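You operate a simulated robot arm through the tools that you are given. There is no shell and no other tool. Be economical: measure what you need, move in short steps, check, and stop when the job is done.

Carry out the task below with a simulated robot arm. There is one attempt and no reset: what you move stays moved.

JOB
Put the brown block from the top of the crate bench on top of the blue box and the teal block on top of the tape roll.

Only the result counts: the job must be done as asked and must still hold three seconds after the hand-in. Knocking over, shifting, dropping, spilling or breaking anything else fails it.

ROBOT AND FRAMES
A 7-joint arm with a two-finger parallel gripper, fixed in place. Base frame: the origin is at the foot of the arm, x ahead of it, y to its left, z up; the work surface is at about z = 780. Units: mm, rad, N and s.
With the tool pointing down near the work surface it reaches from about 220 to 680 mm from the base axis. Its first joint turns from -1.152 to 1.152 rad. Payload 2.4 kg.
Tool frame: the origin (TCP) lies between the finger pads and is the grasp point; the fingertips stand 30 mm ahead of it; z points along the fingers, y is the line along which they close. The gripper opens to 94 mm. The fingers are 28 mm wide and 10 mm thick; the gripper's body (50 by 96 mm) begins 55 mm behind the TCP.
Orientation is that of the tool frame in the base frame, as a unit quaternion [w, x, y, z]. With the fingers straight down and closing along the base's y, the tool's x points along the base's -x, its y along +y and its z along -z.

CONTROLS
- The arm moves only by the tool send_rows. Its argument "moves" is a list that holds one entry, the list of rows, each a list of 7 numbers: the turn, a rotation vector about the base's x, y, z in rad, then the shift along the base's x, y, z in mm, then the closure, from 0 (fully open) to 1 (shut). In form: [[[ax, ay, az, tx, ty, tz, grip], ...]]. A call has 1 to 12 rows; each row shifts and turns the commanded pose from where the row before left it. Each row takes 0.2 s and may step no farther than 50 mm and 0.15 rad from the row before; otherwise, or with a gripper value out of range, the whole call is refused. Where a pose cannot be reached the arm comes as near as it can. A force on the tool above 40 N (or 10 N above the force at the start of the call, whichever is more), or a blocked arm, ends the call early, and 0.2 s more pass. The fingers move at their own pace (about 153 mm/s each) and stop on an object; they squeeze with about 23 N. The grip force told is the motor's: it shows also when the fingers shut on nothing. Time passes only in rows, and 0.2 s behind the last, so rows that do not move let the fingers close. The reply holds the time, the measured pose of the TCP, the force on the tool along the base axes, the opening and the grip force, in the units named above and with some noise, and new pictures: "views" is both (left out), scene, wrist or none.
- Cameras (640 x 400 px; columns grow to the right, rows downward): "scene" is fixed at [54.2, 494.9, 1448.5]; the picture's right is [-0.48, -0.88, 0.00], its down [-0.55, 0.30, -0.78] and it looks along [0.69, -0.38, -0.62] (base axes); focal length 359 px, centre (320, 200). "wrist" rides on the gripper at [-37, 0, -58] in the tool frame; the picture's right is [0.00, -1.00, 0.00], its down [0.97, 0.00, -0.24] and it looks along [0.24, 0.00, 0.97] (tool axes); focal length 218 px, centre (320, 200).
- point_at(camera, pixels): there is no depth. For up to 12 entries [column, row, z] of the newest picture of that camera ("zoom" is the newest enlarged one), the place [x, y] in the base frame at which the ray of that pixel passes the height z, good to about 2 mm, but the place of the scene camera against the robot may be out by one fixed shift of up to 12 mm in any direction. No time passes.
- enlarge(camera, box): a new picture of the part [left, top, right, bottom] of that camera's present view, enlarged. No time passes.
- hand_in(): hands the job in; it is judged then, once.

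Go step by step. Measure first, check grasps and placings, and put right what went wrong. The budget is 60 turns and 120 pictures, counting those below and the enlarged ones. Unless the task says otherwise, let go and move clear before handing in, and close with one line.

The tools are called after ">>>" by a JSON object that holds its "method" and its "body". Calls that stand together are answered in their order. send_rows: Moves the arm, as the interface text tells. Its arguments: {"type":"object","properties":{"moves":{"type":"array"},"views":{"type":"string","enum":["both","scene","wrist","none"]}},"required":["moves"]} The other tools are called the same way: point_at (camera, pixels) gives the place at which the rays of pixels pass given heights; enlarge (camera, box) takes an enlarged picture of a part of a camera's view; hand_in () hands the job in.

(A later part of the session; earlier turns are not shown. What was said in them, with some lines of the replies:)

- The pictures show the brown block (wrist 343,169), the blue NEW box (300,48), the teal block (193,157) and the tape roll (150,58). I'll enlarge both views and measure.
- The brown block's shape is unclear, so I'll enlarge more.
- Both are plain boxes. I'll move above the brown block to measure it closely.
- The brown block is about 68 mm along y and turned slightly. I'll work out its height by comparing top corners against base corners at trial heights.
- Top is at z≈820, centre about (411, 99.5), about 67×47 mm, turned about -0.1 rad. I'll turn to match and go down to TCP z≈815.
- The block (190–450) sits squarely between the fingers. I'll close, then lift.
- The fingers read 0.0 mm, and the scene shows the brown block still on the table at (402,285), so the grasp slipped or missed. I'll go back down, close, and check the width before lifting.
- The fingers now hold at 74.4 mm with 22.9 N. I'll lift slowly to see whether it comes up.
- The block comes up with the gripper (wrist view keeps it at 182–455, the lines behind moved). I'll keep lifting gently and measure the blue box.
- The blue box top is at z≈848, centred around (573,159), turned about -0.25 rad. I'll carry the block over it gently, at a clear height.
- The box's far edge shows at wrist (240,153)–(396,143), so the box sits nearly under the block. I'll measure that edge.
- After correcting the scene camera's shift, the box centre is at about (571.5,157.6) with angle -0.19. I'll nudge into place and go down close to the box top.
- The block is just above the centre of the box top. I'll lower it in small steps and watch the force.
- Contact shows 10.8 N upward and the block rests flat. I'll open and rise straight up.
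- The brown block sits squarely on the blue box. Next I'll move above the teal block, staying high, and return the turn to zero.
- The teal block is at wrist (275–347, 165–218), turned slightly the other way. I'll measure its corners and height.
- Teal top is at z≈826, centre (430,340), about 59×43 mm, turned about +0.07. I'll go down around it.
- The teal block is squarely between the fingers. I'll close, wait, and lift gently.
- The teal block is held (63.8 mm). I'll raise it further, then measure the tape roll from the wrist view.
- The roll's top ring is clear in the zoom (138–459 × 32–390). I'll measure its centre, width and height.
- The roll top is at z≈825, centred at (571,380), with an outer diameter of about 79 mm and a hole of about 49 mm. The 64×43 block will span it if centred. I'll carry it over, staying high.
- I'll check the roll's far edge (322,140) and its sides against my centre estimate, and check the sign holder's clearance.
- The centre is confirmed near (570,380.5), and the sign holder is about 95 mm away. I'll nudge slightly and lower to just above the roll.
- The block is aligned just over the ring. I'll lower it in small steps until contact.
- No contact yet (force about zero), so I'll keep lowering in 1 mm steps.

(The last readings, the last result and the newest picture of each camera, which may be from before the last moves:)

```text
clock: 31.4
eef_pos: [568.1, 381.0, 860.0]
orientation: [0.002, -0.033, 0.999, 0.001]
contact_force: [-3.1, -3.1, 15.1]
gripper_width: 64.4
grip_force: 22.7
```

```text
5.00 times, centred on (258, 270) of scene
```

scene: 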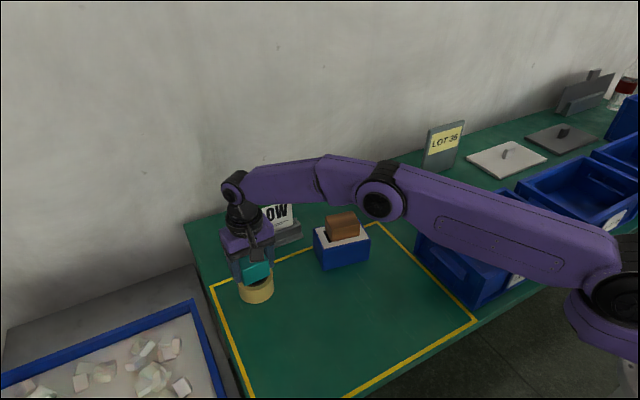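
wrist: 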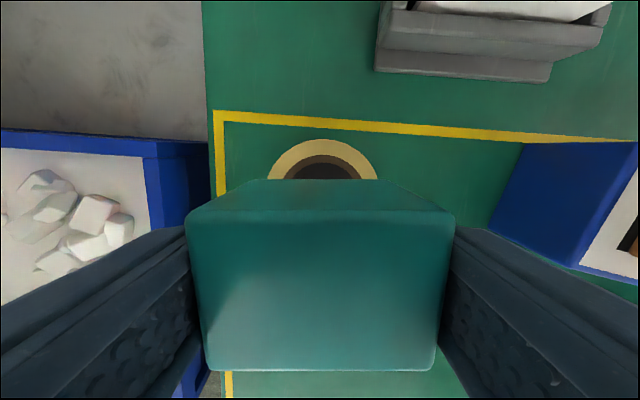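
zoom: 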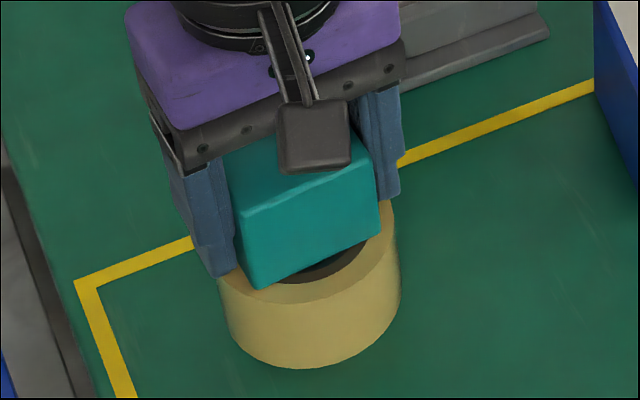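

Contact shows 15 N upward with the block on the ring. I'll ease off 1 mm, open, and rise.

>>> {"method": "send_rows", "body": {"moves": [[[0, 0, 0, 0, 0, 1, 1], [0, 0, 0, 0, 0, 0, 0.15], [0, 0, 0, 0, 0, 0, 0], [0, 0, 0, 0, 0, 0, 0], [0, 0, 0, 0, 0, 10, 0], [0, 0, 0, 0, 0, 30, 0], [0, 0, 0, 0, 0, 40, 0], [0, 0, 0, 0, 0, 40, 0], [0, 0, 0, 0, 0, 0, 0]]], "views": "both"}}

>>> {"method": "enlarge", "body": {"camera": "scene", "box": [220, 180, 400, 310]}}

```text
clock: 33.4
eef_pos: [567.5, 381.0, 979.7]
orientation: [0.0, -0.034, 0.999, -0.001]
contact_force: [0.3, 0.2, -0.8]
gripper_width: 94.0
grip_force: 0.0
```

scene: 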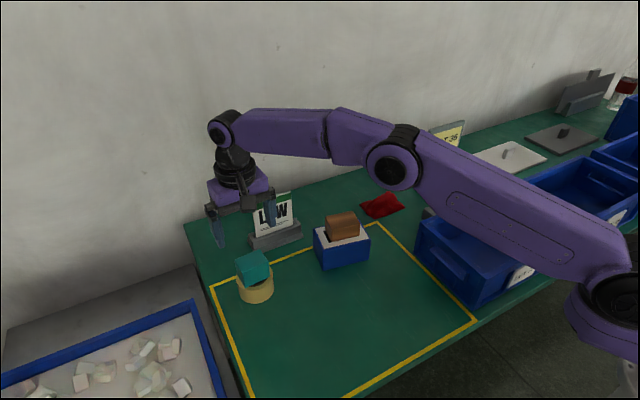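
wrist: 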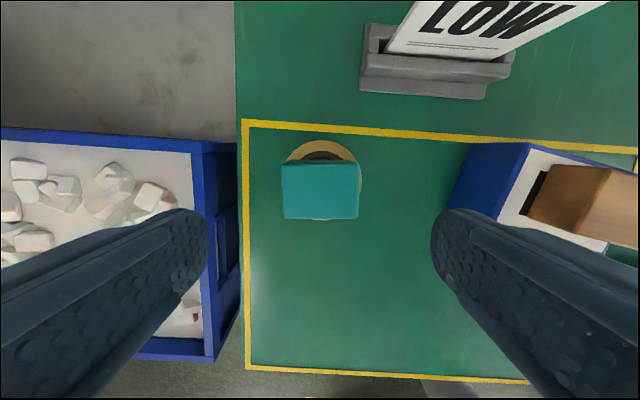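

```text
3.08 times, centred on (310, 245) of scene
```

zoom: 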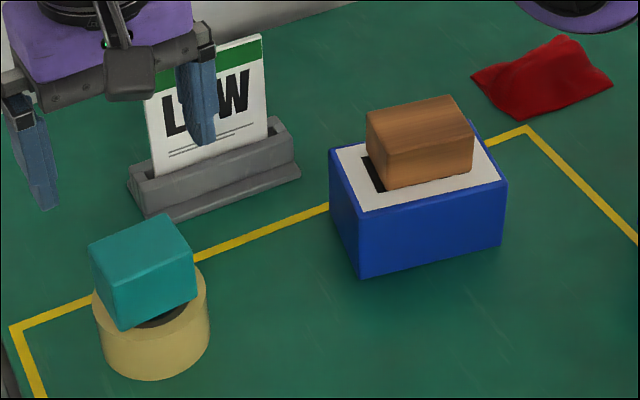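

Both blocks are standing: teal sits on the roll nearly centred, brown on the box. I'll back off and confirm nothing moves.

>>> {"method": "send_rows", "body": {"moves": [[[0, 0, 0, -20, -10, 30, 0], [0, 0, 0, -40, -10, 20, 0], [0, 0, 0, -40, -20, 0, 0], [0, 0, 0, -20, -20, 0, 0], [0, 0, 0, 0, 0, 0, 0], [0, 0, 0, 0, 0, 0, 0]]], "views": "both"}}

>>> {"method": "enlarge", "body": {"camera": "scene", "box": [210, 230, 306, 310]}}

```text
clock: 34.8
eef_pos: [447.8, 320.8, 1029.6]
orientation: [0.0, -0.035, 0.999, 0.001]
contact_force: [-0.3, 0.2, -0.1]
gripper_width: 94.0
grip_force: 0.0
```

scene: 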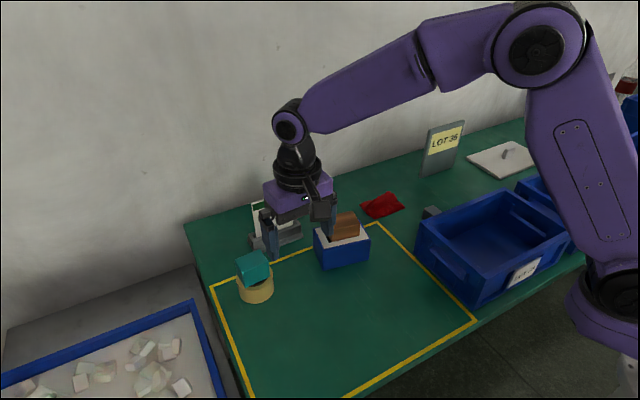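
wrist: 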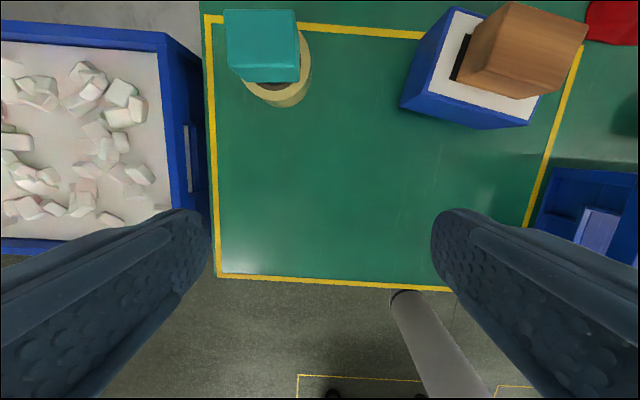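

```text
5.00 times, centred on (258, 270) of scene
```

zoom: 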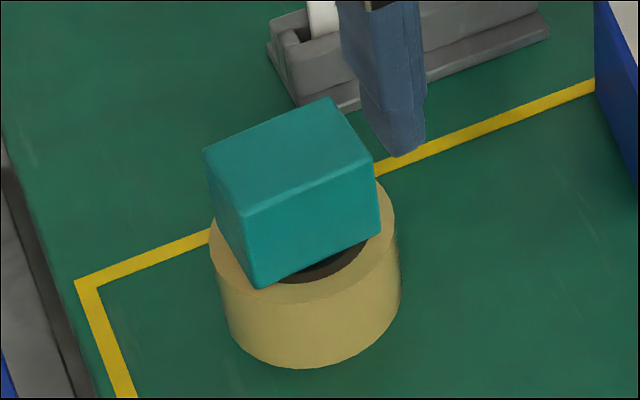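

The teal block rests level on the roll, the brown block is on the box, nothing has moved, and the gripper is clear. I'm handing in.

>>> {"method": "hand_in", "body": {}}

```text
The job is handed in.
```

The job is handed in: the brown block is on top of the blue box and the teal block is on top of the tape roll. The first grasp on the brown block failed and I gripped it again; in the last pictures nothing else had been shifted.
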